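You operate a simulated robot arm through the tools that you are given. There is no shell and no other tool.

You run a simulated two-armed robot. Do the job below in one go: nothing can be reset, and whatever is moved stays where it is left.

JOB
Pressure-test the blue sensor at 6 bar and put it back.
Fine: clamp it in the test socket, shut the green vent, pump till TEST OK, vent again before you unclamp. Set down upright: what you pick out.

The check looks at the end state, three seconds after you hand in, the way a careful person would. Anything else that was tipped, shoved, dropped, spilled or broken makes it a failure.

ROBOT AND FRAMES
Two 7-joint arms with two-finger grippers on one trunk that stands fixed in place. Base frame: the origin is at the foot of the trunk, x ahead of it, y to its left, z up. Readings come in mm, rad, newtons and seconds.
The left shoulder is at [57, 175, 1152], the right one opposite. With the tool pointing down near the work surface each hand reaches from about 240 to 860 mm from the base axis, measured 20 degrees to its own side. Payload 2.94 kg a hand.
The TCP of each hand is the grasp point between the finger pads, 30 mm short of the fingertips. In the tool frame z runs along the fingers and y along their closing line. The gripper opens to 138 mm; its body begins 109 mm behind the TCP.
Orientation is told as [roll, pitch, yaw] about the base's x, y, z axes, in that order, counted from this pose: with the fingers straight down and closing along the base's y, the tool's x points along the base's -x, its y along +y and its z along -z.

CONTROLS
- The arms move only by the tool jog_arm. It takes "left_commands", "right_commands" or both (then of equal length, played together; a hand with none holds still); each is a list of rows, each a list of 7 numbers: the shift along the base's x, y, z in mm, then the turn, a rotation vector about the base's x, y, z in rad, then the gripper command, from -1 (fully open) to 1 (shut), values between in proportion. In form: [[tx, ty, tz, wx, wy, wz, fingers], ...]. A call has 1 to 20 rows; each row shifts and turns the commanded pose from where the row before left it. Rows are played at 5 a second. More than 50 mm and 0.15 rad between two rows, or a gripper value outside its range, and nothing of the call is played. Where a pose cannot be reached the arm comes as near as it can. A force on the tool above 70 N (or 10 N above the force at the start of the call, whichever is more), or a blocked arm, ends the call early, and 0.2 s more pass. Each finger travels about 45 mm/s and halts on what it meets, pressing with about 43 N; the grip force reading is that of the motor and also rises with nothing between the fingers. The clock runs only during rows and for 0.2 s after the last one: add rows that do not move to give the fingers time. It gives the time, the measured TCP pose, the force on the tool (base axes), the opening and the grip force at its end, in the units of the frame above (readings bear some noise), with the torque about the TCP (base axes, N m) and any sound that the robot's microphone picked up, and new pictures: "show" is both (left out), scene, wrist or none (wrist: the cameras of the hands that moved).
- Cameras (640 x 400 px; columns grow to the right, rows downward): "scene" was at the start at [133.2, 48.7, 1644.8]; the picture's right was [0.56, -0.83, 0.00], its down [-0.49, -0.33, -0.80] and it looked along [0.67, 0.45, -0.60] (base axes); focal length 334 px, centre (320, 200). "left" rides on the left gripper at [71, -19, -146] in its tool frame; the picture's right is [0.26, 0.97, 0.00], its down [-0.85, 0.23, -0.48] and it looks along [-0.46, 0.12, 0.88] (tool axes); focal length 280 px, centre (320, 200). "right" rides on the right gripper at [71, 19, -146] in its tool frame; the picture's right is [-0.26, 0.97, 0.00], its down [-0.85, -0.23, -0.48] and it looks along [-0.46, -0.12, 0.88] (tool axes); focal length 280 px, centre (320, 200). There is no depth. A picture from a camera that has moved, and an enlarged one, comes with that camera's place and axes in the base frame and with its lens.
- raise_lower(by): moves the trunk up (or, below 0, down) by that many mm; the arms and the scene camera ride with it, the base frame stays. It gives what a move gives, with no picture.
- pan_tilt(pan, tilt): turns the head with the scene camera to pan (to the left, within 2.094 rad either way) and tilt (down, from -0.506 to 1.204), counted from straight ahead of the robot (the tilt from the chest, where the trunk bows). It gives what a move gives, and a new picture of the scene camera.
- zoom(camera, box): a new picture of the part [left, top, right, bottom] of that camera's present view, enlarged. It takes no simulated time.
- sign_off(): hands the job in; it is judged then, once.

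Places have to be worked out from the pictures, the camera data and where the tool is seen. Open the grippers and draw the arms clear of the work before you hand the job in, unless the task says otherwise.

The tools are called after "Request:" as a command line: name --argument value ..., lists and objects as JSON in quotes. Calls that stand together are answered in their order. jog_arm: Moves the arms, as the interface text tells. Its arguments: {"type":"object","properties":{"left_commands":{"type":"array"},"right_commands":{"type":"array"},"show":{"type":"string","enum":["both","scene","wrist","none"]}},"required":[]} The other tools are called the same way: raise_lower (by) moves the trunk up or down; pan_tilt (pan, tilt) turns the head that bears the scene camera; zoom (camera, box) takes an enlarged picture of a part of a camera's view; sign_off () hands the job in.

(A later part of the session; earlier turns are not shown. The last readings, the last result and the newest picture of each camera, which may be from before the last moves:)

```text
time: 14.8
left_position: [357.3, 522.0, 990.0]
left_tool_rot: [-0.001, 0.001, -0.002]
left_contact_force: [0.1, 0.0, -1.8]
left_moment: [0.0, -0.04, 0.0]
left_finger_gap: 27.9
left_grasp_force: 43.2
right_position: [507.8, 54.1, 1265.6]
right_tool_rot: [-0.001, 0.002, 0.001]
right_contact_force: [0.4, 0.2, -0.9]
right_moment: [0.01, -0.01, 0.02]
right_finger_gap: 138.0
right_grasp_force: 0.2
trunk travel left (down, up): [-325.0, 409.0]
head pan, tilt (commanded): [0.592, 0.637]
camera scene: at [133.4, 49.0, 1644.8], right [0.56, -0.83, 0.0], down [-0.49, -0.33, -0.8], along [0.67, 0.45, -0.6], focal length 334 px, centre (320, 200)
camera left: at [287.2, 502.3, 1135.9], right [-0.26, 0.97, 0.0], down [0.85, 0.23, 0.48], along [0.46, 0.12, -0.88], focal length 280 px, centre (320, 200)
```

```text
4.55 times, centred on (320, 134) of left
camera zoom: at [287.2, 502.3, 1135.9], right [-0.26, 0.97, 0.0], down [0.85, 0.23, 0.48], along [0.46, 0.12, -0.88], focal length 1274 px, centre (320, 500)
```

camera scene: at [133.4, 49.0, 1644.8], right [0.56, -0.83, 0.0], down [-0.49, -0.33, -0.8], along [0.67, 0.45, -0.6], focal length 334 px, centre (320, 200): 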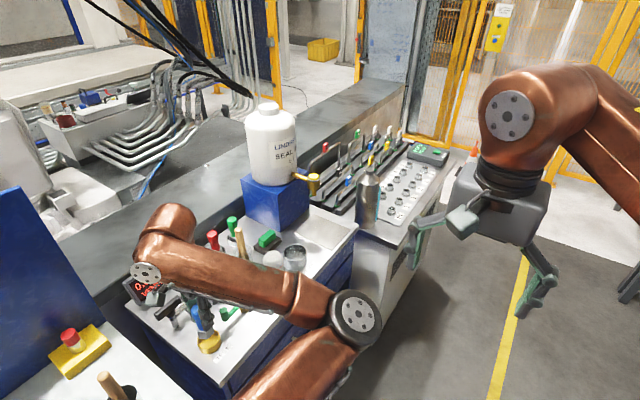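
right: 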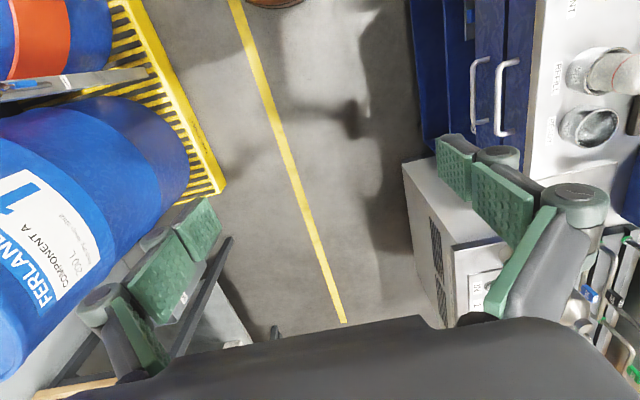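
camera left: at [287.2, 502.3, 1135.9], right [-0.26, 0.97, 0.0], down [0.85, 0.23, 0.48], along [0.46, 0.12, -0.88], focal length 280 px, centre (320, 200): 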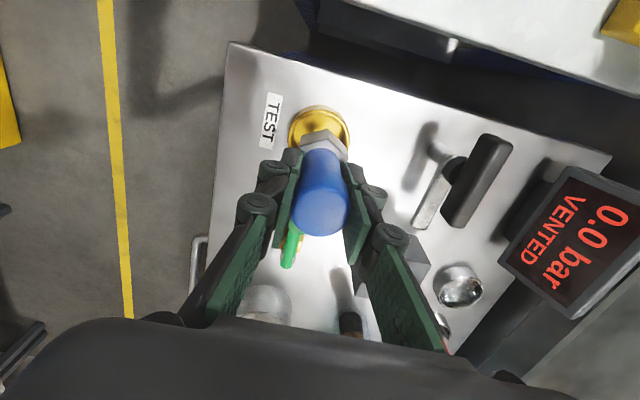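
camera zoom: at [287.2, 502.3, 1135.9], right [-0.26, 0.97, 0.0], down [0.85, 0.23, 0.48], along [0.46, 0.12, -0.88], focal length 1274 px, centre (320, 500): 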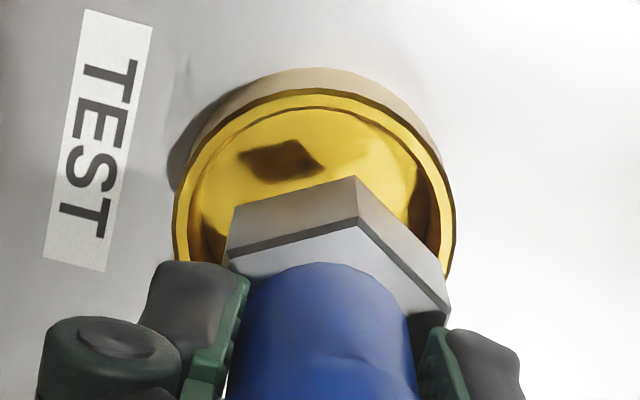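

The hex foot is over the cup with about 1 mm error left. I'll nudge by (+0.8, −1.2) and lower to about 10 mm above the seating height.

Request:
jog_arm --left_commands '[[0.8, -1.2, -15, 0, 0, 0, 1], [0, 0, -10, 0, 0, 0, 1], [0, 0, -8, 0, 0, 0, 1], [0, 0, 0, 0, 0, 0, 1], [0, 0, 0, 0, 0, 0, 1]]' --show "wrist"

Request:
zoom --camera "left" --box '[250, 90, 390, 178]'

Request:
zoom --camera "scene" --box '[150, 280, 270, 370]'

```text
time: 16.0
left_position: [357.5, 519.8, 960.5]
left_tool_rot: [0.005, -0.002, -0.001]
left_contact_force: [-2.0, -0.6, 27.8]
left_moment: [0.27, -0.42, -0.01]
left_finger_gap: 28.0
left_grasp_force: 43.5
right_position: [506.4, 49.6, 1267.0]
right_tool_rot: [0.003, 0.0, 0.0]
right_contact_force: [-0.9, 0.7, -0.2]
right_moment: [0.0, -0.05, -0.01]
right_finger_gap: 138.0
right_grasp_force: 0.2
trunk travel left (down, up): [-325.0, 409.0]
head pan, tilt (commanded): [0.592, 0.637]
camera left: at [286.7, 500.0, 1105.5], right [-0.26, 0.97, 0.0], down [0.85, 0.23, 0.48], along [0.46, 0.13, -0.88], focal length 280 px, centre (320, 200)
```

left: 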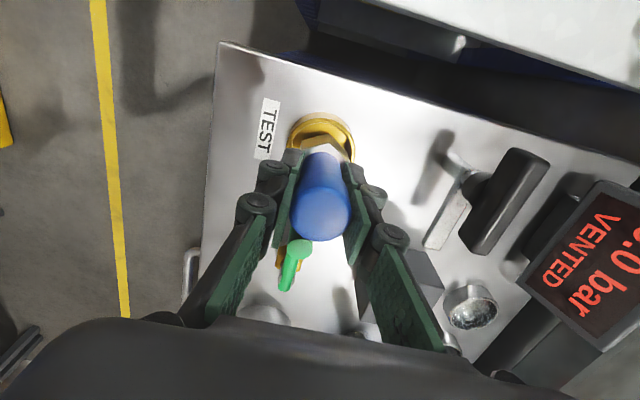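

```text
4.55 times, centred on (320, 134) of left
camera zoom: at [286.7, 500.0, 1105.5], right [-0.26, 0.97, 0.0], down [0.85, 0.23, 0.48], along [0.46, 0.13, -0.88], focal length 1274 px, centre (320, 500)
```

zoom: 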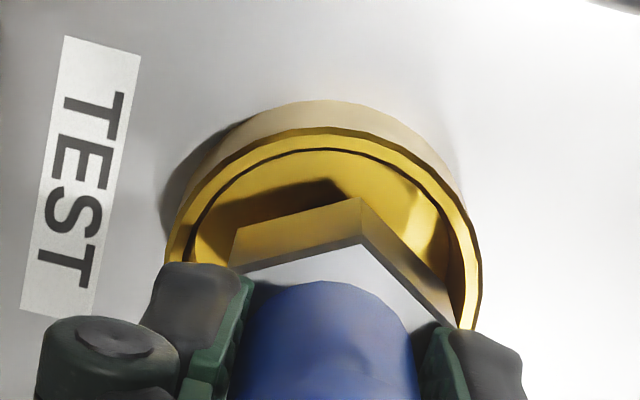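

```text
4.44 times, centred on (210, 325) of scene
camera zoom: at [131.1, 45.9, 1645.2], right [0.56, -0.83, 0.0], down [-0.49, -0.33, -0.8], along [0.67, 0.45, -0.59], focal length 1487 px, centre (809, -356)
```

zoom: 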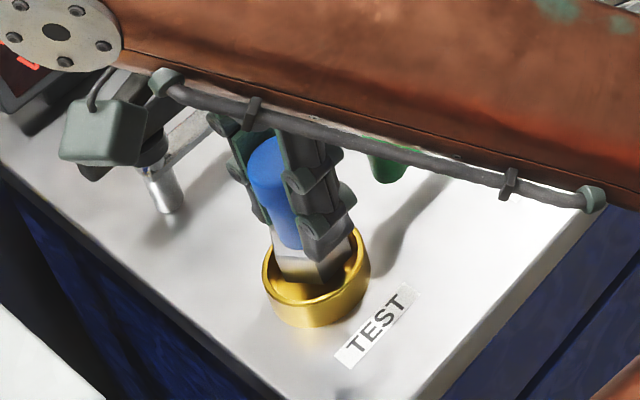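

There is 28 N upward force at z≈960, and the torque puts the contact about (+20, +11) from the TCP: the hex foot's +x corner sits on the rim. In this picture the hex centre is about 5 mm too far in +x and 1.5 mm in +y relative to the cup, so I lift off a little and shift by that.

Request:
jog_arm --left_commands '[[0, 0, 6, 0, 0, 0, 1], [0, 0, 6, 0, 0, 0, 1], [-5, -1.5, 0, 0, 0, 0, 1], [0, 0, 0, 0, 0, 0, 1], [0, 0, 0, 0, 0, 0, 1]]' --show "wrist"

Request:
zoom --camera "left" --box '[250, 90, 390, 178]'

Request:
zoom --camera "scene" --box '[150, 280, 270, 370]'

```text
time: 17.2
left_position: [352.6, 519.6, 971.1]
left_tool_rot: [0.001, 0.0, -0.001]
left_contact_force: [0.1, 0.1, -2.0]
left_moment: [0.01, 0.03, 0.01]
left_finger_gap: 28.0
left_grasp_force: 42.7
right_position: [507.9, 52.5, 1265.8]
right_tool_rot: [0.001, 0.001, 0.001]
right_contact_force: [0.2, 0.6, -0.2]
right_moment: [0.02, -0.02, -0.02]
right_finger_gap: 137.9
right_grasp_force: 0.1
trunk travel left (down, up): [-325.0, 409.0]
head pan, tilt (commanded): [0.592, 0.637]
camera left: at [282.1, 500.3, 1117.2], right [-0.26, 0.97, 0.0], down [0.85, 0.23, 0.48], along [0.46, 0.12, -0.88], focal length 280 px, centre (320, 200)
```

left: 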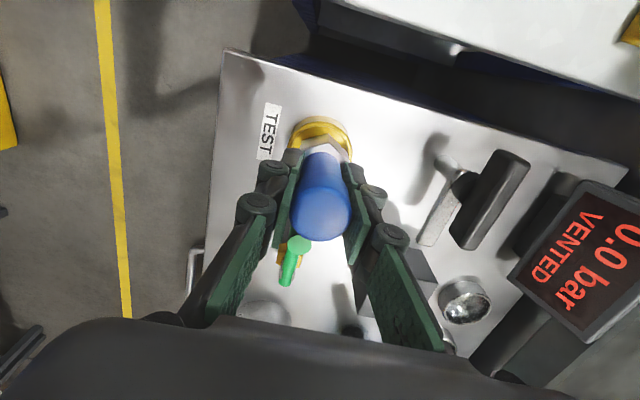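

```text
4.55 times, centred on (320, 134) of left
camera zoom: at [282.1, 500.3, 1117.2], right [-0.26, 0.97, 0.0], down [0.85, 0.23, 0.48], along [0.46, 0.12, -0.88], focal length 1274 px, centre (320, 500)
```

zoom: 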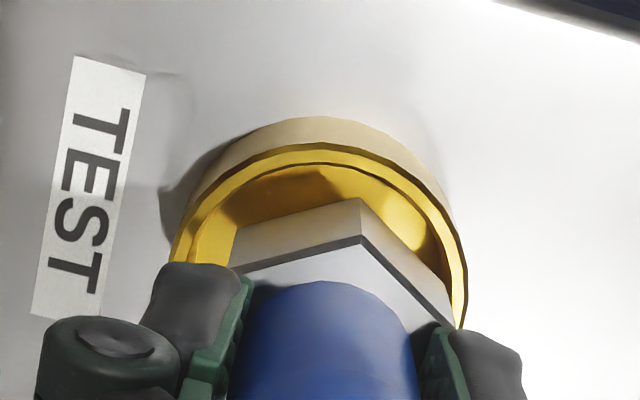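

```text
4.44 times, centred on (210, 325) of scene
camera zoom: at [133.3, 49.0, 1644.7], right [0.56, -0.83, 0.0], down [-0.49, -0.33, -0.8], along [0.67, 0.45, -0.6], focal length 1487 px, centre (809, -356)
```

zoom: 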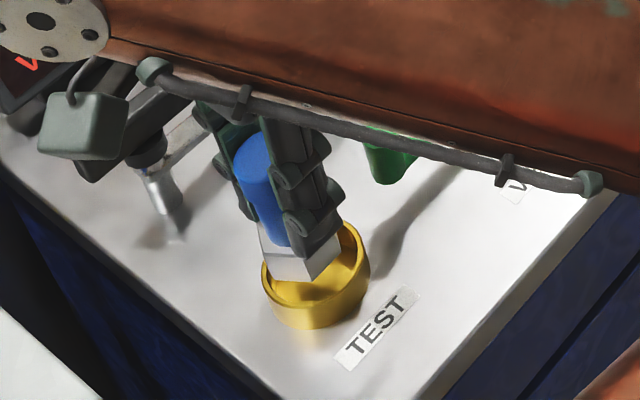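

Hex centre is now about (357.3, 520.6) against the cup's (358.2, 520.3), so only about a millimetre off. I correct by (+0.9, −0.3) and lower 17 mm, which should bring the foot a few mm inside the rim if it is free.

Request:
jog_arm --left_commands '[[0.9, -0.3, -5, 0, 0, 0, 1], [0, 0, -4, 0, 0, 0, 1], [0, 0, -4, 0, 0, 0, 1], [0, 0, -4, 0, 0, 0, 1], [0, 0, 0, 0, 0, 0, 1], [0, 0, 0, 0, 0, 0, 1]]' --show "wrist"

Request:
zoom --camera "left" --box '[250, 90, 390, 178]'

Request:
zoom --camera "scene" --box '[150, 280, 270, 370]'

```text
time: 18.6
left_position: [354.0, 520.6, 955.5]
left_tool_rot: [0.001, 0.0, -0.001]
left_contact_force: [-0.1, 1.0, -1.2]
left_moment: [-0.01, 0.0, -0.03]
left_finger_gap: 27.9
left_grasp_force: 43.1
right_position: [507.2, 53.1, 1266.9]
right_tool_rot: [0.0, 0.001, -0.001]
right_contact_force: [-0.5, 0.0, 0.3]
right_moment: [-0.02, 0.01, -0.01]
right_finger_gap: 137.9
right_grasp_force: 0.1
trunk travel left (down, up): [-325.0, 409.0]
head pan, tilt (commanded): [0.592, 0.637]
camera left: at [283.1, 500.6, 1100.8], right [-0.26, 0.97, 0.0], down [0.85, 0.23, 0.48], along [0.46, 0.12, -0.88], focal length 280 px, centre (320, 200)
```

left: 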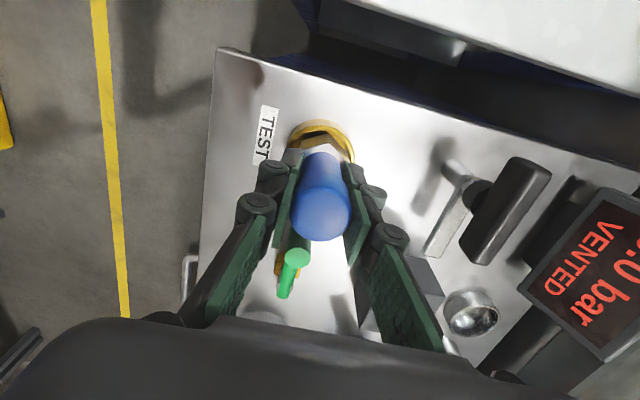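

```text
4.55 times, centred on (320, 134) of left
camera zoom: at [283.1, 500.6, 1100.8], right [-0.26, 0.97, 0.0], down [0.85, 0.23, 0.48], along [0.46, 0.12, -0.88], focal length 1274 px, centre (320, 500)
```

zoom: 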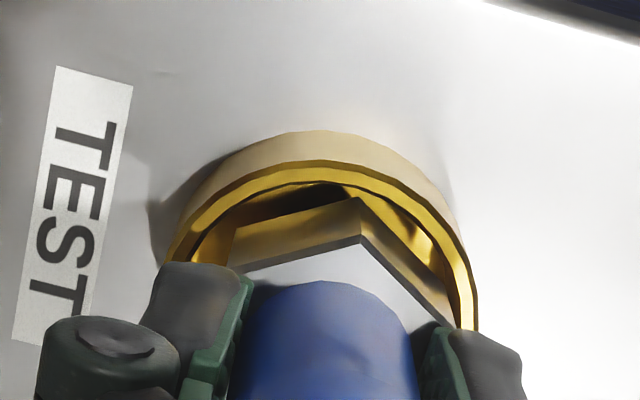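

```text
4.44 times, centred on (210, 325) of scene
camera zoom: at [133.3, 48.8, 1644.8], right [0.56, -0.83, 0.0], down [-0.49, -0.33, -0.8], along [0.67, 0.45, -0.6], focal length 1487 px, centre (809, -356)
```

zoom: 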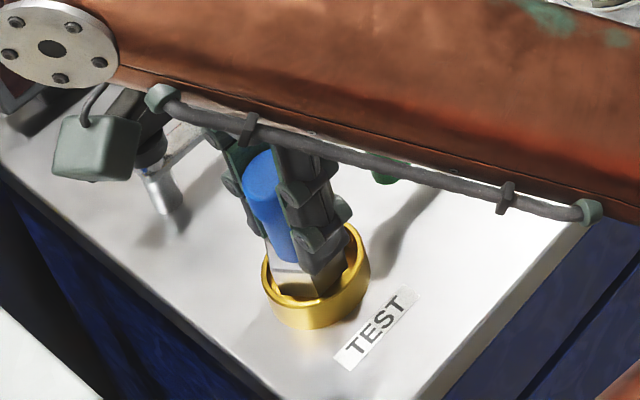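

No contact and the foot is already inside the rim. I keep lowering in small steps until it rests on the floor.

Request:
jog_arm --left_commands '[[0, 0, -4, 0, 0, 0, 1], [0, 0, -4, 0, 0, 0, 1], [0, 0, 0, 0, 0, 0, 1]]' --show "none"

```text
time: 19.4
left_position: [352.9, 519.7, 946.6]
left_tool_rot: [-0.001, 0.0, -0.002]
left_contact_force: [0.2, 0.2, -1.3]
left_moment: [-0.02, 0.01, 0.0]
left_finger_gap: 27.9
left_grasp_force: 43.0
right_position: [507.5, 52.8, 1265.8]
right_tool_rot: [0.0, 0.001, 0.0]
right_contact_force: [-1.0, 0.2, -0.3]
right_moment: [0.01, 0.0, -0.01]
right_finger_gap: 138.1
right_grasp_force: 0.1
trunk travel left (down, up): [-325.0, 409.0]
head pan, tilt (commanded): [0.592, 0.637]
```

Still free at z≈946.6. Lowering further in 3 mm steps.

Request:
jog_arm --left_commands '[[0, 0, -3, 0, 0, 0, 1], [0, 0, -3, 0, 0, 0, 1], [0, 0, 0, 0, 0, 0, 1]]' --show "wrist"

Request:
zoom --camera "scene" --box '[150, 280, 270, 370]'

```text
time: 20.2
left_position: [352.7, 521.4, 940.9]
left_tool_rot: [-0.001, 0.001, -0.002]
left_contact_force: [0.7, 0.8, -2.7]
left_moment: [0.02, 0.01, -0.02]
left_finger_gap: 27.8
left_grasp_force: 42.9
right_position: [506.4, 53.0, 1266.9]
right_tool_rot: [0.001, 0.002, 0.0]
right_contact_force: [0.3, -0.8, 0.8]
right_moment: [0.03, -0.01, 0.0]
right_finger_gap: 138.0
right_grasp_force: 0.1
trunk travel left (down, up): [-325.0, 409.0]
head pan, tilt (commanded): [0.592, 0.637]
camera left: at [282.5, 500.9, 1086.5], right [-0.26, 0.97, 0.0], down [0.85, 0.23, 0.48], along [0.46, 0.12, -0.88], focal length 280 px, centre (320, 200)
```

left: 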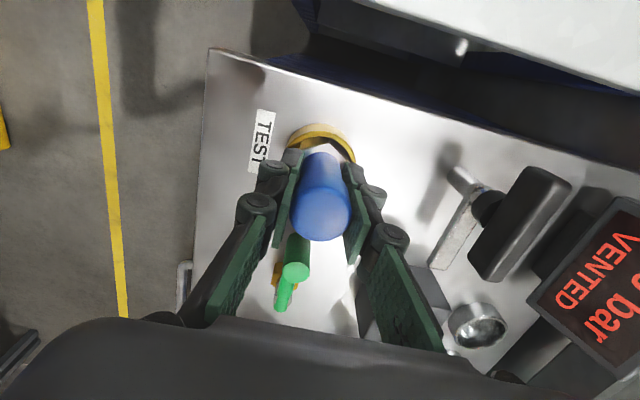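

```text
4.44 times, centred on (210, 325) of scene
camera zoom: at [133.2, 48.7, 1644.8], right [0.56, -0.83, 0.0], down [-0.49, -0.33, -0.8], along [0.67, 0.45, -0.6], focal length 1487 px, centre (809, -356)
```

zoom: 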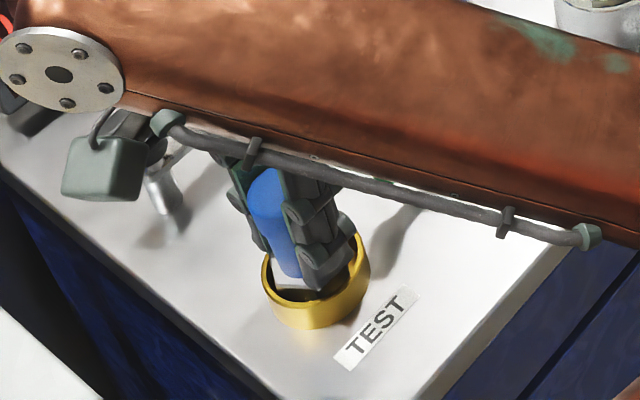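

The foot is sinking into the cup with no contact yet. I continue down in small steps.

Request:
jog_arm --left_commands '[[0, 0, -3, 0, 0, 0, 1], [0, 0, -3, 0, 0, 0, 1], [0, 0, 0, 0, 0, 0, 1]]' --show "none"

```text
time: 21.0
left_position: [353.2, 520.4, 937.6]
left_tool_rot: [0.007, -0.005, -0.002]
left_contact_force: [6.2, 9.3, 37.3]
left_moment: [0.32, 0.29, -0.13]
left_finger_gap: 28.0
left_grasp_force: 43.3
right_position: [507.0, 52.0, 1267.9]
right_tool_rot: [0.002, 0.0, 0.0]
right_contact_force: [0.2, 0.1, 0.4]
right_moment: [0.0, 0.02, 0.0]
right_finger_gap: 138.0
right_grasp_force: 0.0
trunk travel left (down, up): [-325.0, 409.0]
head pan, tilt (commanded): [0.592, 0.637]
```

Firm contact (37 N) at z≈937.5, about 23 mm below the rim-contact height, consistent with the cup floor. I'll check visually before releasing, easing the pressure by 1 mm.

Request:
jog_arm --left_commands '[[0, 0, 1, 0, 0, 0, 1], [0, 0, 0, 0, 0, 0, 1]]' --show "both"

Request:
zoom --camera "scene" --box '[150, 280, 270, 370]'

Request:
zoom --camera "left" --box '[250, 100, 390, 188]'

```text
time: 21.6
left_position: [352.9, 520.5, 936.7]
left_tool_rot: [0.007, -0.001, -0.001]
left_contact_force: [4.9, 10.5, 35.1]
left_moment: [0.4, 0.35, -0.17]
left_finger_gap: 27.8
left_grasp_force: 43.0
right_position: [506.0, 52.6, 1267.6]
right_tool_rot: [0.001, 0.001, 0.002]
right_contact_force: [0.9, -0.5, 0.1]
right_moment: [-0.03, 0.01, 0.0]
right_finger_gap: 137.8
right_grasp_force: 0.0
trunk travel left (down, up): [-325.0, 409.0]
head pan, tilt (commanded): [0.592, 0.637]
camera scene: at [131.8, 46.9, 1645.1], right [0.56, -0.83, 0.0], down [-0.49, -0.33, -0.8], along [0.67, 0.45, -0.59], focal length 334 px, centre (320, 200)
camera left: at [281.9, 499.9, 1082.9], right [-0.26, 0.97, 0.0], down [0.85, 0.23, 0.48], along [0.46, 0.13, -0.88], focal length 280 px, centre (320, 200)
```

scene: 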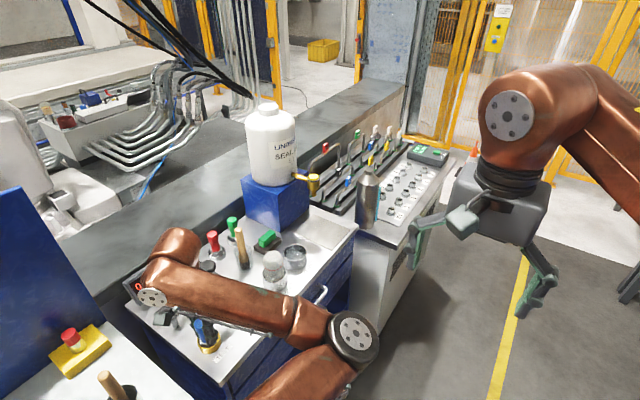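
left: 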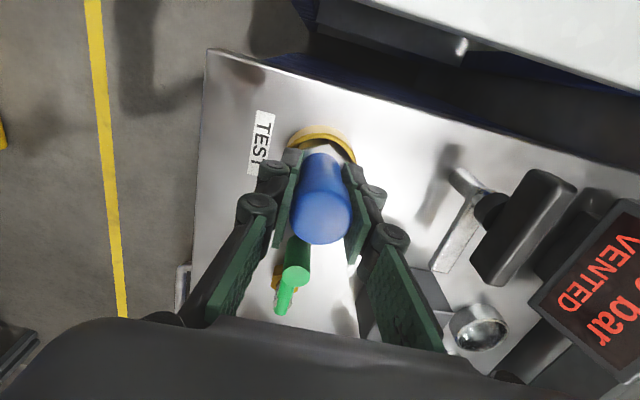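

```text
4.44 times, centred on (210, 325) of scene
camera zoom: at [131.8, 46.9, 1645.1], right [0.56, -0.83, 0.0], down [-0.49, -0.33, -0.8], along [0.67, 0.45, -0.59], focal length 1487 px, centre (809, -356)
```

zoom: 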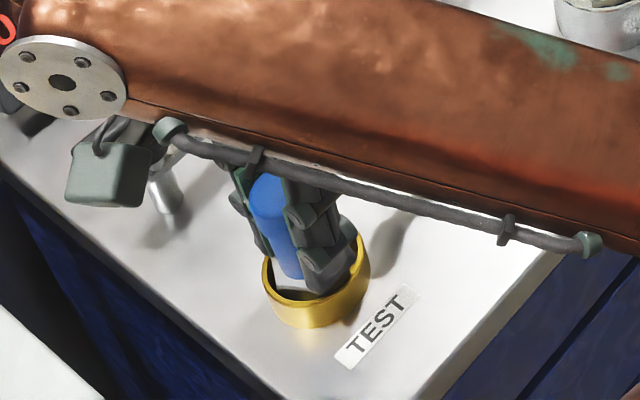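

```text
4.55 times, centred on (320, 144) of left
camera zoom: at [281.9, 499.9, 1082.9], right [-0.26, 0.97, 0.0], down [0.85, 0.23, 0.48], along [0.46, 0.13, -0.88], focal length 1274 px, centre (320, 454)
```

zoom: 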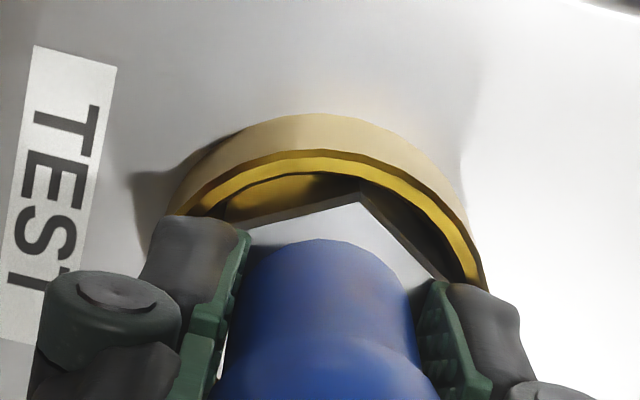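

The hex top is at rim level in the yellow cup, so it looks seated. I open the fingers moderately (to about 55 mm) and check.

Request:
jog_arm --left_commands '[[0, 0, 0, 0, 0, 0, 0.5], [0, 0, 0, 0, 0, 0, 0.2], [0, 0, 0, 0, 0, 0, 0.2], [0, 0, 0, 0, 0, 0, 0.2]]' --show "both"

Request:
zoom --camera "scene" --box '[150, 280, 270, 370]'

Request:
zoom --camera "left" --box '[250, 100, 390, 188]'

```text
time: 22.6
left_position: [352.5, 520.0, 935.1]
left_tool_rot: [-0.003, 0.001, -0.002]
left_contact_force: [-0.3, -0.4, -1.2]
left_moment: [-0.02, -0.02, -0.01]
left_finger_gap: 55.0
left_grasp_force: 0.0
right_position: [507.7, 53.2, 1266.4]
right_tool_rot: [0.001, 0.002, 0.0]
right_contact_force: [-0.3, -0.7, -0.9]
right_moment: [0.0, 0.02, 0.01]
right_finger_gap: 138.1
right_grasp_force: 0.1
trunk travel left (down, up): [-325.0, 409.0]
head pan, tilt (commanded): [0.592, 0.637]
camera scene: at [133.3, 48.9, 1644.7], right [0.56, -0.83, 0.0], down [-0.49, -0.33, -0.8], along [0.67, 0.45, -0.6], focal length 334 px, centre (320, 200)
camera left: at [282.4, 500.9, 1080.6], right [-0.26, 0.97, 0.0], down [0.85, 0.23, 0.47], along [0.46, 0.12, -0.88], focal length 280 px, centre (320, 200)
```

scene: 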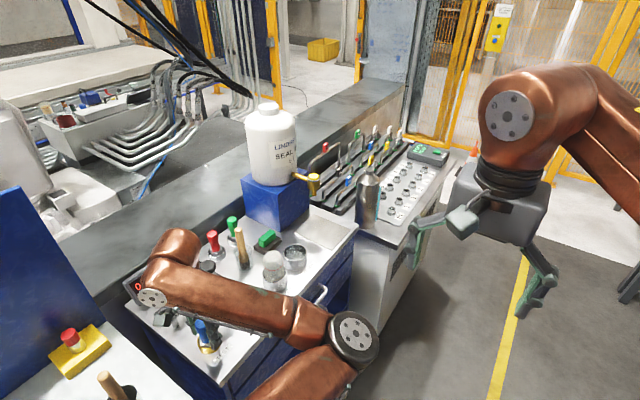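
left: 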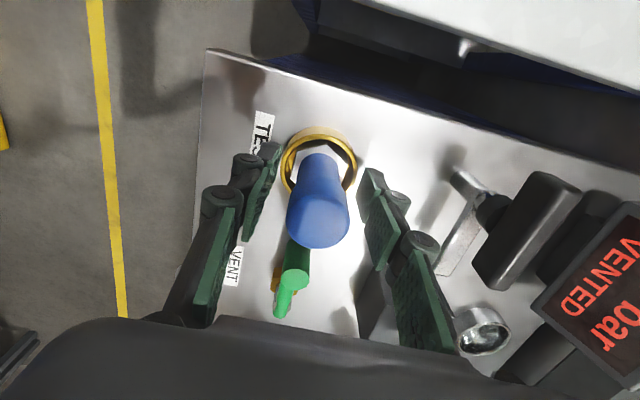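

```text
4.44 times, centred on (210, 325) of scene
camera zoom: at [133.3, 48.9, 1644.7], right [0.56, -0.83, 0.0], down [-0.49, -0.33, -0.8], along [0.67, 0.45, -0.6], focal length 1487 px, centre (809, -356)
```

zoom: 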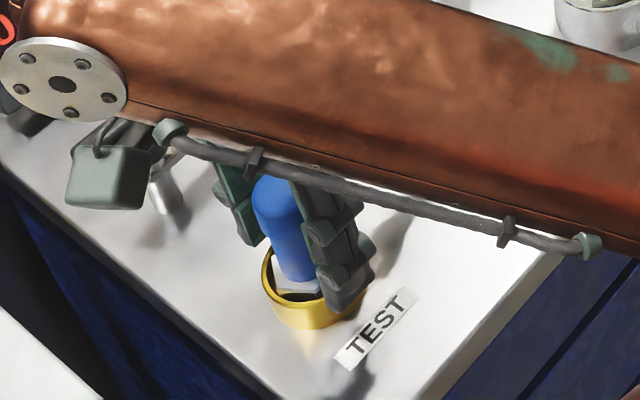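

```text
4.55 times, centred on (320, 144) of left
camera zoom: at [282.4, 500.9, 1080.6], right [-0.26, 0.97, 0.0], down [0.85, 0.23, 0.47], along [0.46, 0.12, -0.88], focal length 1274 px, centre (320, 454)
```

zoom: 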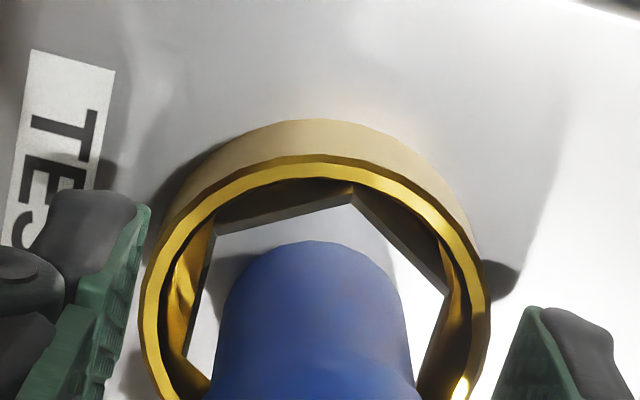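

The sensor stands upright in the yellow cup with the hex inside the rim. I retreat straight up and then move over the clamp handle.

Request:
jog_arm --left_commands '[[0, 0, 10, 0, 0, 0, 0.2], [0, 0, 25, 0, 0, 0, 0.2], [0, 0, 35, 0, 0, 0, 0.2], [0, 0, 40, 0, 0, 0, 0.1], [0, 0, 30, 0, 0, 0, 0.1], [0, 0, 0, 0, 0, 0, 0.1]]' --show "both"

Request:
zoom --camera "scene" --box '[110, 230, 290, 370]'

Request:
zoom --camera "left" --box '[240, 60, 400, 160]'

```text
time: 24.0
left_position: [355.0, 518.5, 1074.8]
left_tool_rot: [0.0, 0.002, -0.002]
left_contact_force: [-0.5, -0.1, 0.5]
left_moment: [-0.02, 0.06, -0.02]
left_finger_gap: 62.1
left_grasp_force: 0.1
right_position: [507.9, 53.2, 1266.4]
right_tool_rot: [0.0, 0.002, -0.001]
right_contact_force: [0.2, -0.4, 0.2]
right_moment: [0.0, 0.04, 0.01]
right_finger_gap: 138.0
right_grasp_force: 0.1
trunk travel left (down, up): [-325.0, 409.0]
head pan, tilt (commanded): [0.592, 0.637]
camera scene: at [133.6, 49.1, 1644.7], right [0.56, -0.83, 0.0], down [-0.49, -0.33, -0.8], along [0.67, 0.45, -0.6], focal length 334 px, centre (320, 200)
camera left: at [284.4, 499.3, 1220.2], right [-0.26, 0.97, 0.0], down [0.85, 0.23, 0.48], along [0.46, 0.12, -0.88], focal length 280 px, centre (320, 200)
```

scene: 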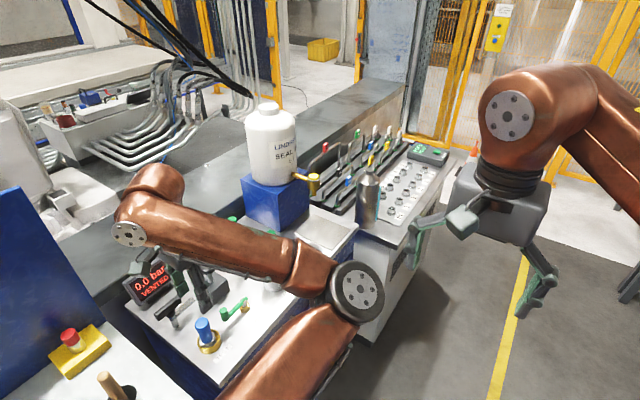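
left: 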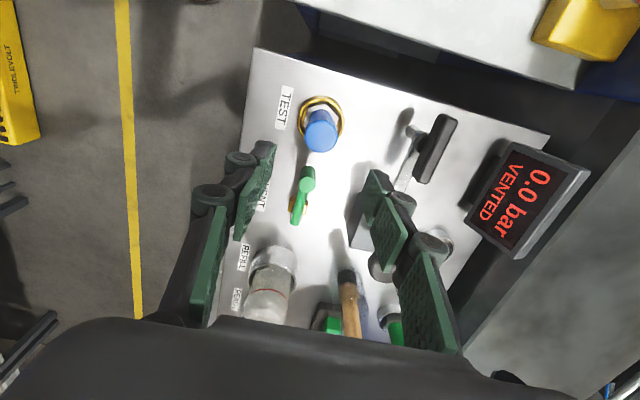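

```text
2.86 times, centred on (200, 300) of scene
camera zoom: at [133.6, 49.1, 1644.7], right [0.56, -0.83, 0.0], down [-0.49, -0.33, -0.8], along [0.67, 0.45, -0.6], focal length 956 px, centre (663, -86)
```

zoom: 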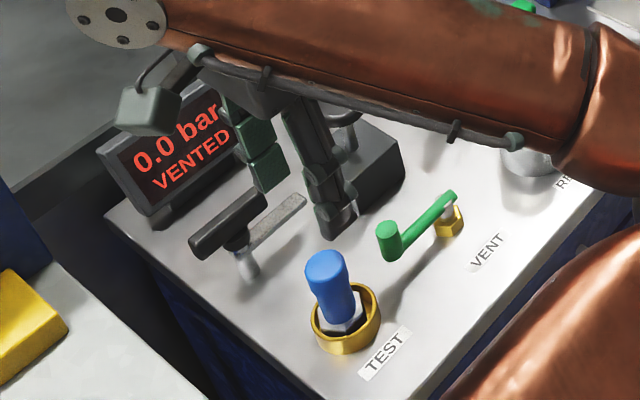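

```text
4.00 times, centred on (320, 110) of left
camera zoom: at [284.4, 499.3, 1220.2], right [-0.26, 0.97, 0.0], down [0.85, 0.23, 0.48], along [0.46, 0.12, -0.88], focal length 1122 px, centre (320, 560)
```

zoom: 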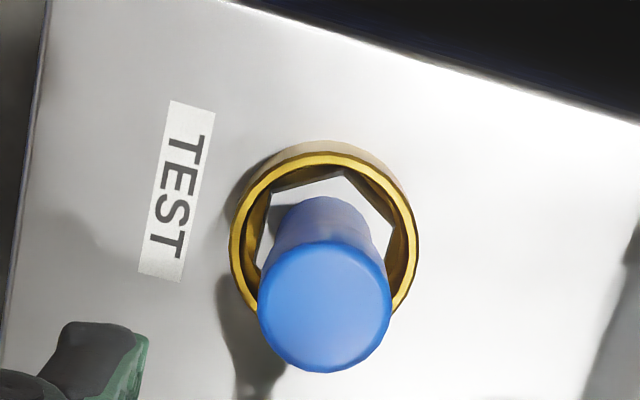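

The sensor is upright in the TEST socket. Now I move over the clamp handle near (342, 630).

Request:
jog_arm --left_commands '[[-4, 37, 0, 0, 0, 0, 0.1], [-4, 37, 0, 0, 0, 0, 0.1], [-5, 37, 0, 0, 0, 0, 0.1], [0, 0, 0, 0, 0, 0, 0.1], [0, 0, 0, 0, 0, 0, 0.1]]' --show "both"

Request:
zoom --camera "left" --box '[230, 70, 410, 183]'

Request:
zoom --camera "scene" --box '[110, 230, 290, 370]'

```text
time: 25.2
left_position: [340.0, 629.7, 1075.5]
left_tool_rot: [-0.001, 0.0, -0.003]
left_contact_force: [-0.4, 0.3, -0.2]
left_moment: [0.0, 0.0, 0.01]
left_finger_gap: 62.2
left_grasp_force: 0.1
right_position: [507.6, 53.9, 1266.8]
right_tool_rot: [0.0, 0.003, 0.001]
right_contact_force: [0.0, 0.3, -1.3]
right_moment: [-0.04, -0.04, 0.03]
right_finger_gap: 137.9
right_grasp_force: 0.1
trunk travel left (down, up): [-325.0, 409.0]
head pan, tilt (commanded): [0.592, 0.637]
camera scene: at [132.9, 49.4, 1644.8], right [0.56, -0.83, 0.0], down [-0.49, -0.33, -0.8], along [0.67, 0.45, -0.6], focal length 334 px, centre (320, 200)
camera left: at [269.7, 610.7, 1220.7], right [-0.26, 0.97, 0.0], down [0.85, 0.23, 0.48], along [0.46, 0.12, -0.88], focal length 280 px, centre (320, 200)
```

scene: 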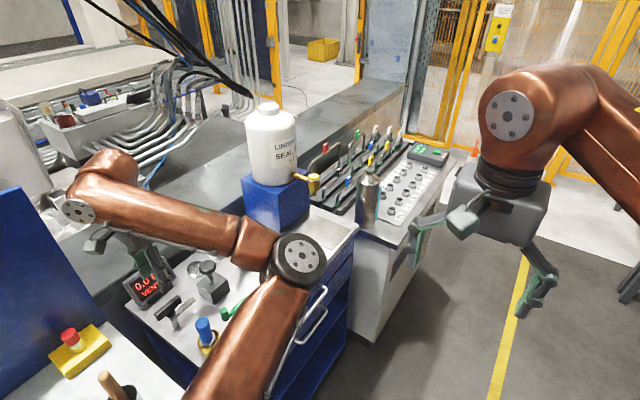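
left: 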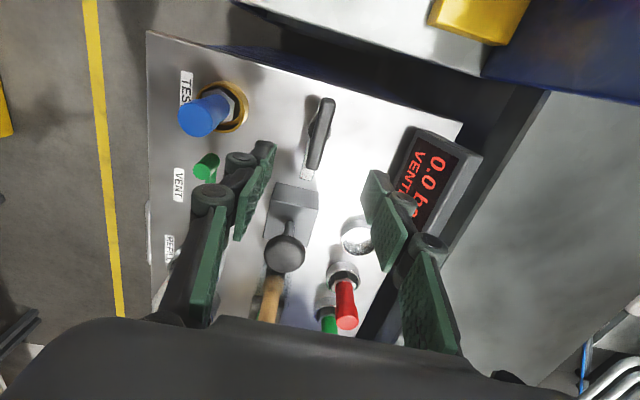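

```text
3.54 times, centred on (320, 126) of left
camera zoom: at [269.7, 610.7, 1220.7], right [-0.26, 0.97, 0.0], down [0.85, 0.23, 0.48], along [0.46, 0.12, -0.88], focal length 992 px, centre (320, 460)
```

zoom: 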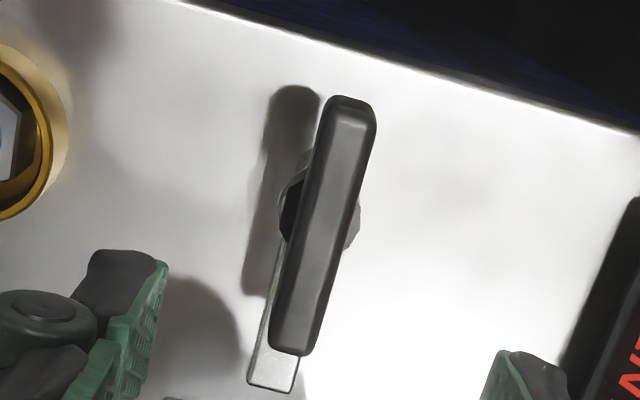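

```text
2.86 times, centred on (200, 300) of scene
camera zoom: at [132.9, 49.4, 1644.8], right [0.56, -0.83, 0.0], down [-0.49, -0.33, -0.8], along [0.67, 0.45, -0.6], focal length 956 px, centre (663, -86)
```

zoom: 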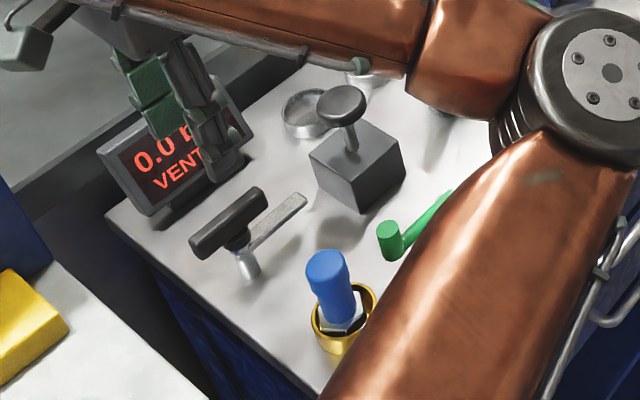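

The handle's top is at about (338.5, 629.5, 961) and the post axis about (340.5, 630), right under the TCP. I descend so that the pads straddle the bar (tips at z≈937), then look.

Request:
jog_arm --left_commands '[[0, 0.3, -30, 0, 0, 0, 0.3], [0, 0, -30, 0, 0, 0, 0.4], [0, 0, -25, 0, 0, 0, 0.4], [0, 0, -12, 0, 0, 0, 0.4], [0, 0, 0, 0, 0, 0, 0.4], [0, 0, 0, 0, 0, 0, 0.4]]' --show "both"

Request:
zoom --camera "scene" --box '[110, 230, 290, 370]'

```text
time: 26.6
left_position: [338.5, 632.4, 977.6]
left_tool_rot: [0.0, 0.0, -0.002]
left_contact_force: [0.5, 0.0, 0.0]
left_moment: [0.0, -0.03, -0.01]
left_finger_gap: 41.3
left_grasp_force: 0.0
right_position: [507.0, 53.2, 1266.4]
right_tool_rot: [-0.001, 0.002, 0.0]
right_contact_force: [0.6, 0.2, 2.1]
right_moment: [-0.03, 0.01, -0.01]
right_finger_gap: 138.1
right_grasp_force: 0.0
trunk travel left (down, up): [-325.0, 409.0]
head pan, tilt (commanded): [0.592, 0.637]
camera scene: at [133.3, 49.1, 1644.8], right [0.56, -0.83, 0.0], down [-0.49, -0.33, -0.8], along [0.67, 0.45, -0.6], focal length 334 px, centre (320, 200)
camera left: at [268.5, 612.9, 1123.8], right [-0.26, 0.97, 0.0], down [0.85, 0.23, 0.48], along [0.46, 0.12, -0.88], focal length 280 px, centre (320, 200)
```

scene: 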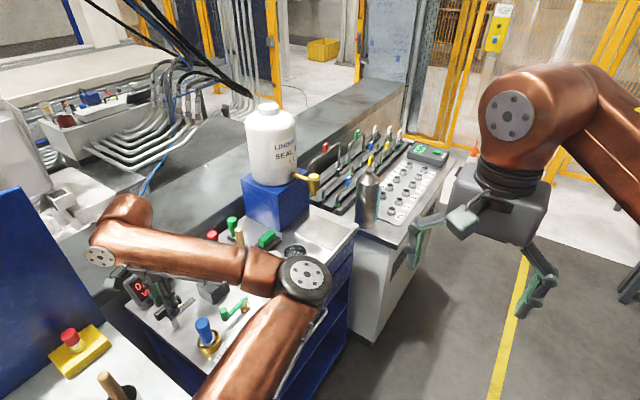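
left: 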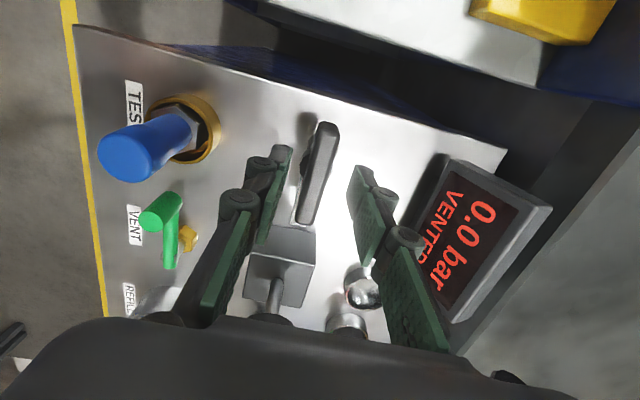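

```text
2.86 times, centred on (200, 300) of scene
camera zoom: at [133.3, 49.1, 1644.8], right [0.56, -0.83, 0.0], down [-0.49, -0.33, -0.8], along [0.67, 0.45, -0.6], focal length 956 px, centre (663, -86)
```

zoom: 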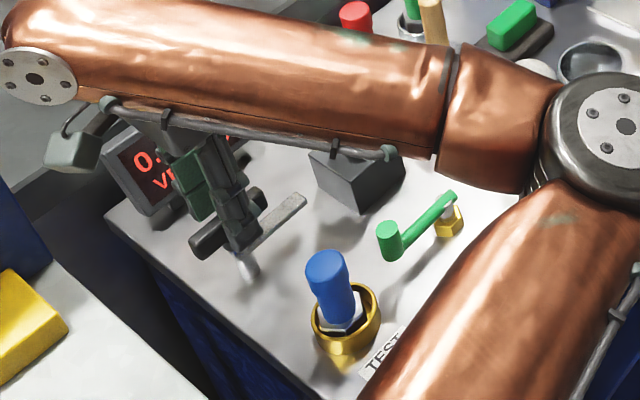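

The bar is between the fingers but the TCP is about 2 mm off the post axis. I correct by (+1.8, −2.4), go 10 mm lower, then close on the bar.

Request:
jog_arm --left_commands '[[1.8, -2.4, -5, 0, 0, 0, 0.4], [0, 0, -5, 0, 0, 0, 0.4], [0, 0, 0, 0, 0, 0, 0.4], [0, 0, 0, 0, 0, 0, 1], [0, 0, 0, 0, 0, 0, 1], [0, 0, 0, 0, 0, 0, 1]]' --show "both"

Request:
zoom --camera "left" --box '[230, 100, 410, 260]'

Request:
zoom --camera "scene" --box '[110, 250, 230, 340]'

```text
time: 28.0
left_position: [342.0, 630.5, 968.8]
left_tool_rot: [-0.001, 0.0, -0.003]
left_contact_force: [-1.9, -5.5, -2.7]
left_moment: [-0.19, -0.32, 0.02]
left_finger_gap: 23.5
left_grasp_force: 43.7
right_position: [507.1, 52.8, 1266.4]
right_tool_rot: [0.002, 0.003, 0.001]
right_contact_force: [0.2, -0.1, 0.1]
right_moment: [-0.05, -0.01, 0.0]
right_finger_gap: 138.0
right_grasp_force: 0.2
trunk travel left (down, up): [-325.0, 409.0]
head pan, tilt (commanded): [0.592, 0.637]
camera scene: at [133.2, 48.4, 1644.7], right [0.56, -0.83, 0.0], down [-0.49, -0.33, -0.8], along [0.67, 0.45, -0.59], focal length 334 px, centre (320, 200)
camera left: at [270.9, 610.7, 1114.1], right [-0.26, 0.97, 0.0], down [0.85, 0.23, 0.48], along [0.46, 0.12, -0.88], focal length 280 px, centre (320, 200)
```

scene: 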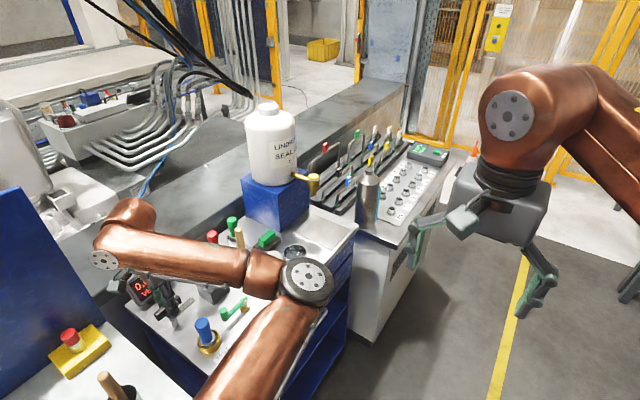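
left: 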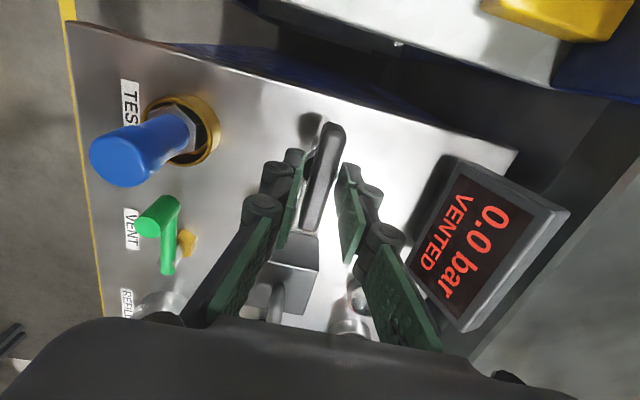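

```text
2.50 times, centred on (320, 180) of left
camera zoom: at [270.9, 610.7, 1114.1], right [-0.26, 0.97, 0.0], down [0.85, 0.23, 0.48], along [0.46, 0.12, -0.88], focal length 701 px, centre (320, 250)
```

zoom: 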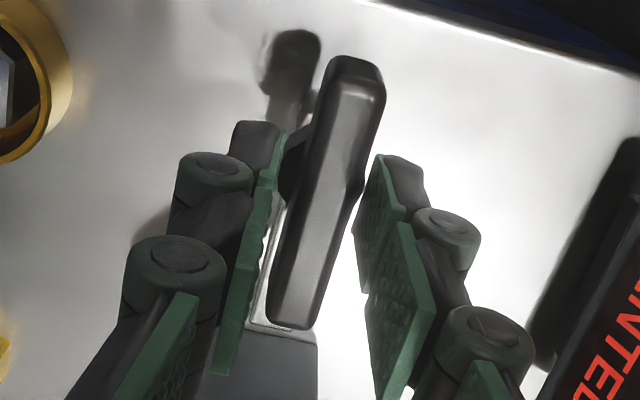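

```text
4.44 times, centred on (170, 295) of scene
camera zoom: at [133.2, 48.4, 1644.7], right [0.56, -0.83, 0.0], down [-0.49, -0.33, -0.8], along [0.67, 0.45, -0.59], focal length 1487 px, centre (987, -222)
```

zoom: 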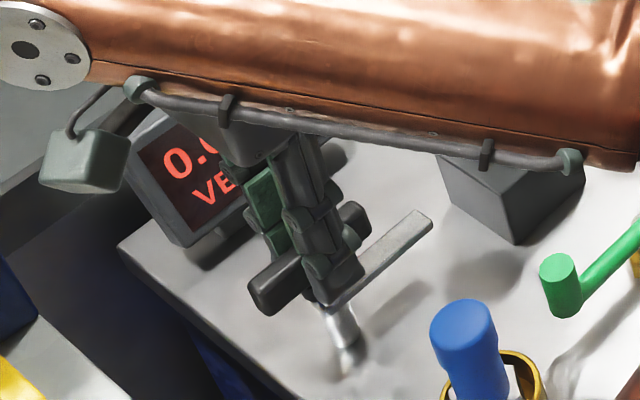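

The gap stopped at 23.5 mm, so the tips are gripping the round hub below the bar rather than the bar itself. I open, rise 9 mm and close again on the bar alone.

Request:
jog_arm --left_commands '[[0, 0, 0, 0, 0, 0, 0.4], [0, 0, 0, 0, 0, 0, 0.4], [0, 0, 5, 0, 0, 0, 0.4], [0, 0, 4, 0, 0, 0, 0.4], [0, 0, 0, 0, 0, 0, 0.4], [0, 0, 0, 0, 0, 0, 1], [0, 0, 0, 0, 0, 0, 1], [0, 0, 0, 0, 0, 0, 1]]' --show "both"

Request:
zoom --camera "left" --box '[230, 100, 410, 260]'

Request:
zoom --camera "scene" --box '[110, 250, 230, 340]'

```text
time: 29.8
left_position: [341.4, 628.9, 978.6]
left_tool_rot: [0.001, 0.001, -0.002]
left_contact_force: [2.9, 3.3, 9.1]
left_moment: [0.07, 0.03, 0.03]
left_finger_gap: 13.7
left_grasp_force: 35.9
right_position: [507.8, 54.2, 1267.2]
right_tool_rot: [0.003, 0.001, 0.001]
right_contact_force: [-0.5, -0.4, -0.4]
right_moment: [-0.01, 0.0, 0.04]
right_finger_gap: 138.1
right_grasp_force: 0.1
trunk travel left (down, up): [-325.0, 409.0]
head pan, tilt (commanded): [0.592, 0.637]
camera scene: at [132.9, 48.5, 1644.9], right [0.56, -0.83, 0.0], down [-0.49, -0.33, -0.8], along [0.67, 0.45, -0.59], focal length 334 px, centre (320, 200)
camera left: at [270.2, 610.1, 1124.3], right [-0.26, 0.97, 0.0], down [0.85, 0.23, 0.48], along [0.46, 0.13, -0.88], focal length 280 px, centre (320, 200)
```

scene: 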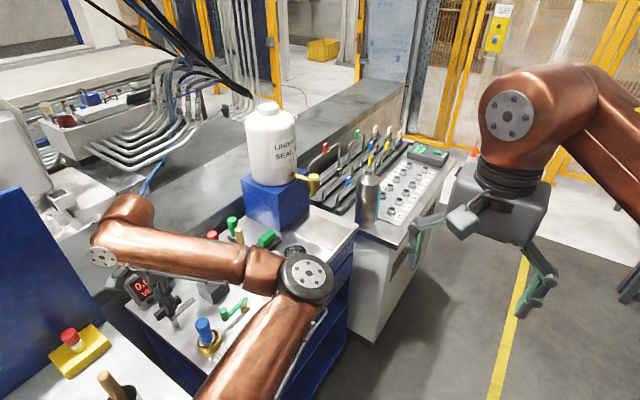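
left: 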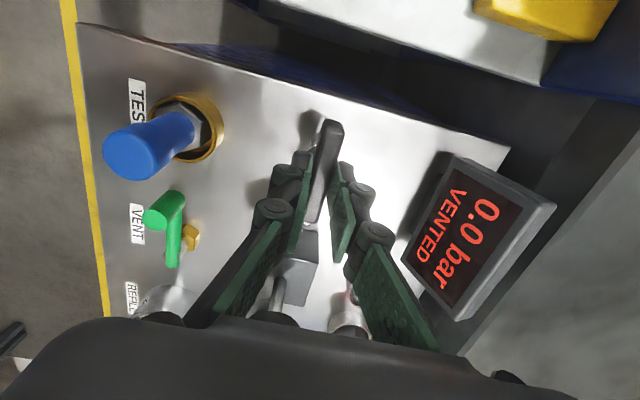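

```text
2.50 times, centred on (320, 180) of left
camera zoom: at [270.2, 610.1, 1124.3], right [-0.26, 0.97, 0.0], down [0.85, 0.23, 0.48], along [0.46, 0.13, -0.88], focal length 701 px, centre (320, 250)
```

zoom: 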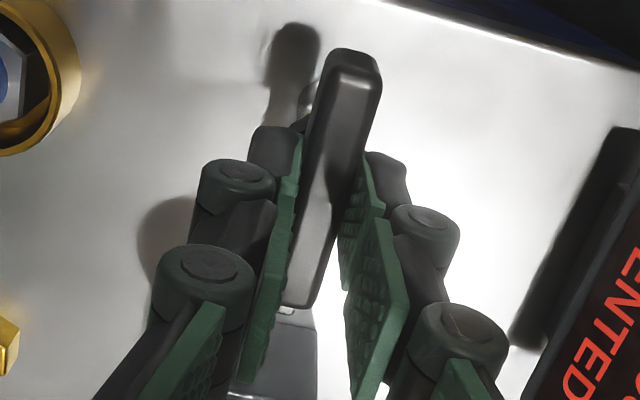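

```text
4.44 times, centred on (170, 295) of scene
camera zoom: at [132.9, 48.5, 1644.9], right [0.56, -0.83, 0.0], down [-0.49, -0.33, -0.8], along [0.67, 0.45, -0.59], focal length 1487 px, centre (987, -222)
```

zoom: 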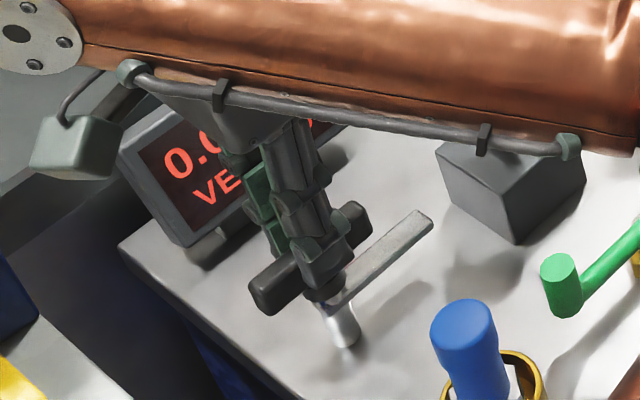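

The fingers now hold the bar (gap ≈14 mm). I turn it clockwise seen from above, so the strip swings toward the socket, starting with a small turn to feel the response.

Request:
jog_arm --left_commands '[[0, 0, 0, 0, 0, -0.1, 1], [0, 0, 0, 0, 0, -0.1, 1], [0, 0, 0, 0, 0, -0.1, 1], [0, 0, 0, 0, 0, 0, 1]]' --show "both"

Request:
zoom --camera "scene" --box '[110, 250, 230, 340]'

```text
time: 30.8
left_position: [341.4, 630.1, 979.5]
left_tool_rot: [0.001, -0.001, -0.303]
left_contact_force: [-0.1, 6.9, 14.9]
left_moment: [-0.03, -0.86, 0.0]
left_finger_gap: 13.6
left_grasp_force: 40.0
right_position: [506.2, 53.3, 1267.0]
right_tool_rot: [0.002, 0.0, 0.001]
right_contact_force: [0.1, -0.3, -0.3]
right_moment: [-0.02, 0.01, 0.02]
right_finger_gap: 138.0
right_grasp_force: 0.1
trunk travel left (down, up): [-325.0, 409.0]
head pan, tilt (commanded): [0.592, 0.637]
camera scene: at [132.2, 48.4, 1645.0], right [0.56, -0.83, 0.0], down [-0.49, -0.33, -0.8], along [0.67, 0.45, -0.59], focal length 334 px, centre (320, 200)
camera left: at [267.6, 631.8, 1124.3], right [0.04, 1.0, 0.0], down [0.88, -0.03, 0.48], along [0.48, -0.02, -0.88], focal length 280 px, centre (320, 200)
```

scene: 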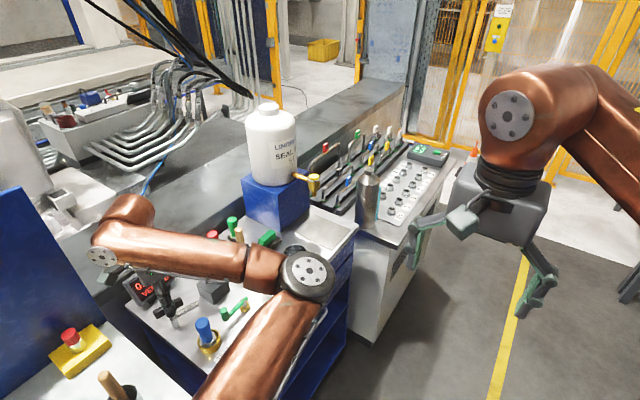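
left: 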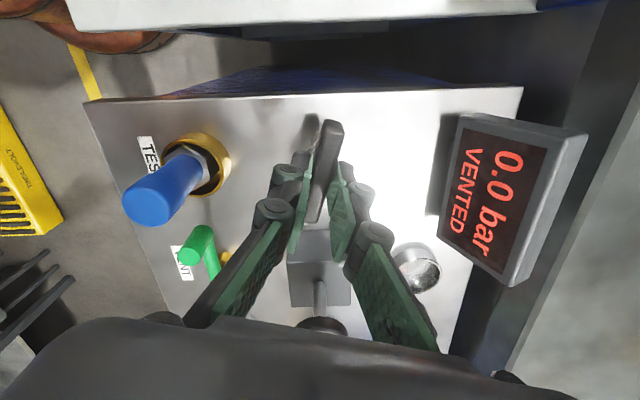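

```text
4.44 times, centred on (170, 295) of scene
camera zoom: at [132.2, 48.4, 1645.0], right [0.56, -0.83, 0.0], down [-0.49, -0.33, -0.8], along [0.67, 0.45, -0.59], focal length 1487 px, centre (987, -222)
```

zoom: 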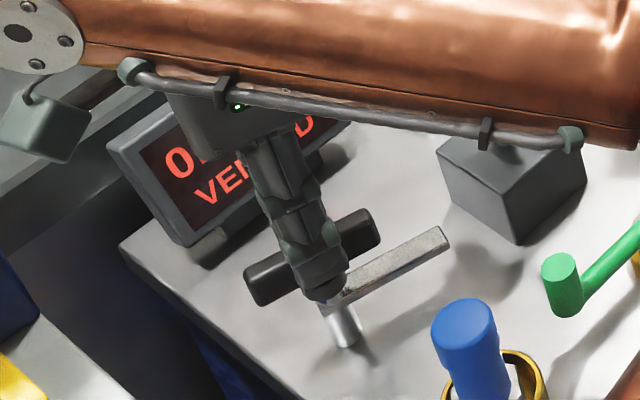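

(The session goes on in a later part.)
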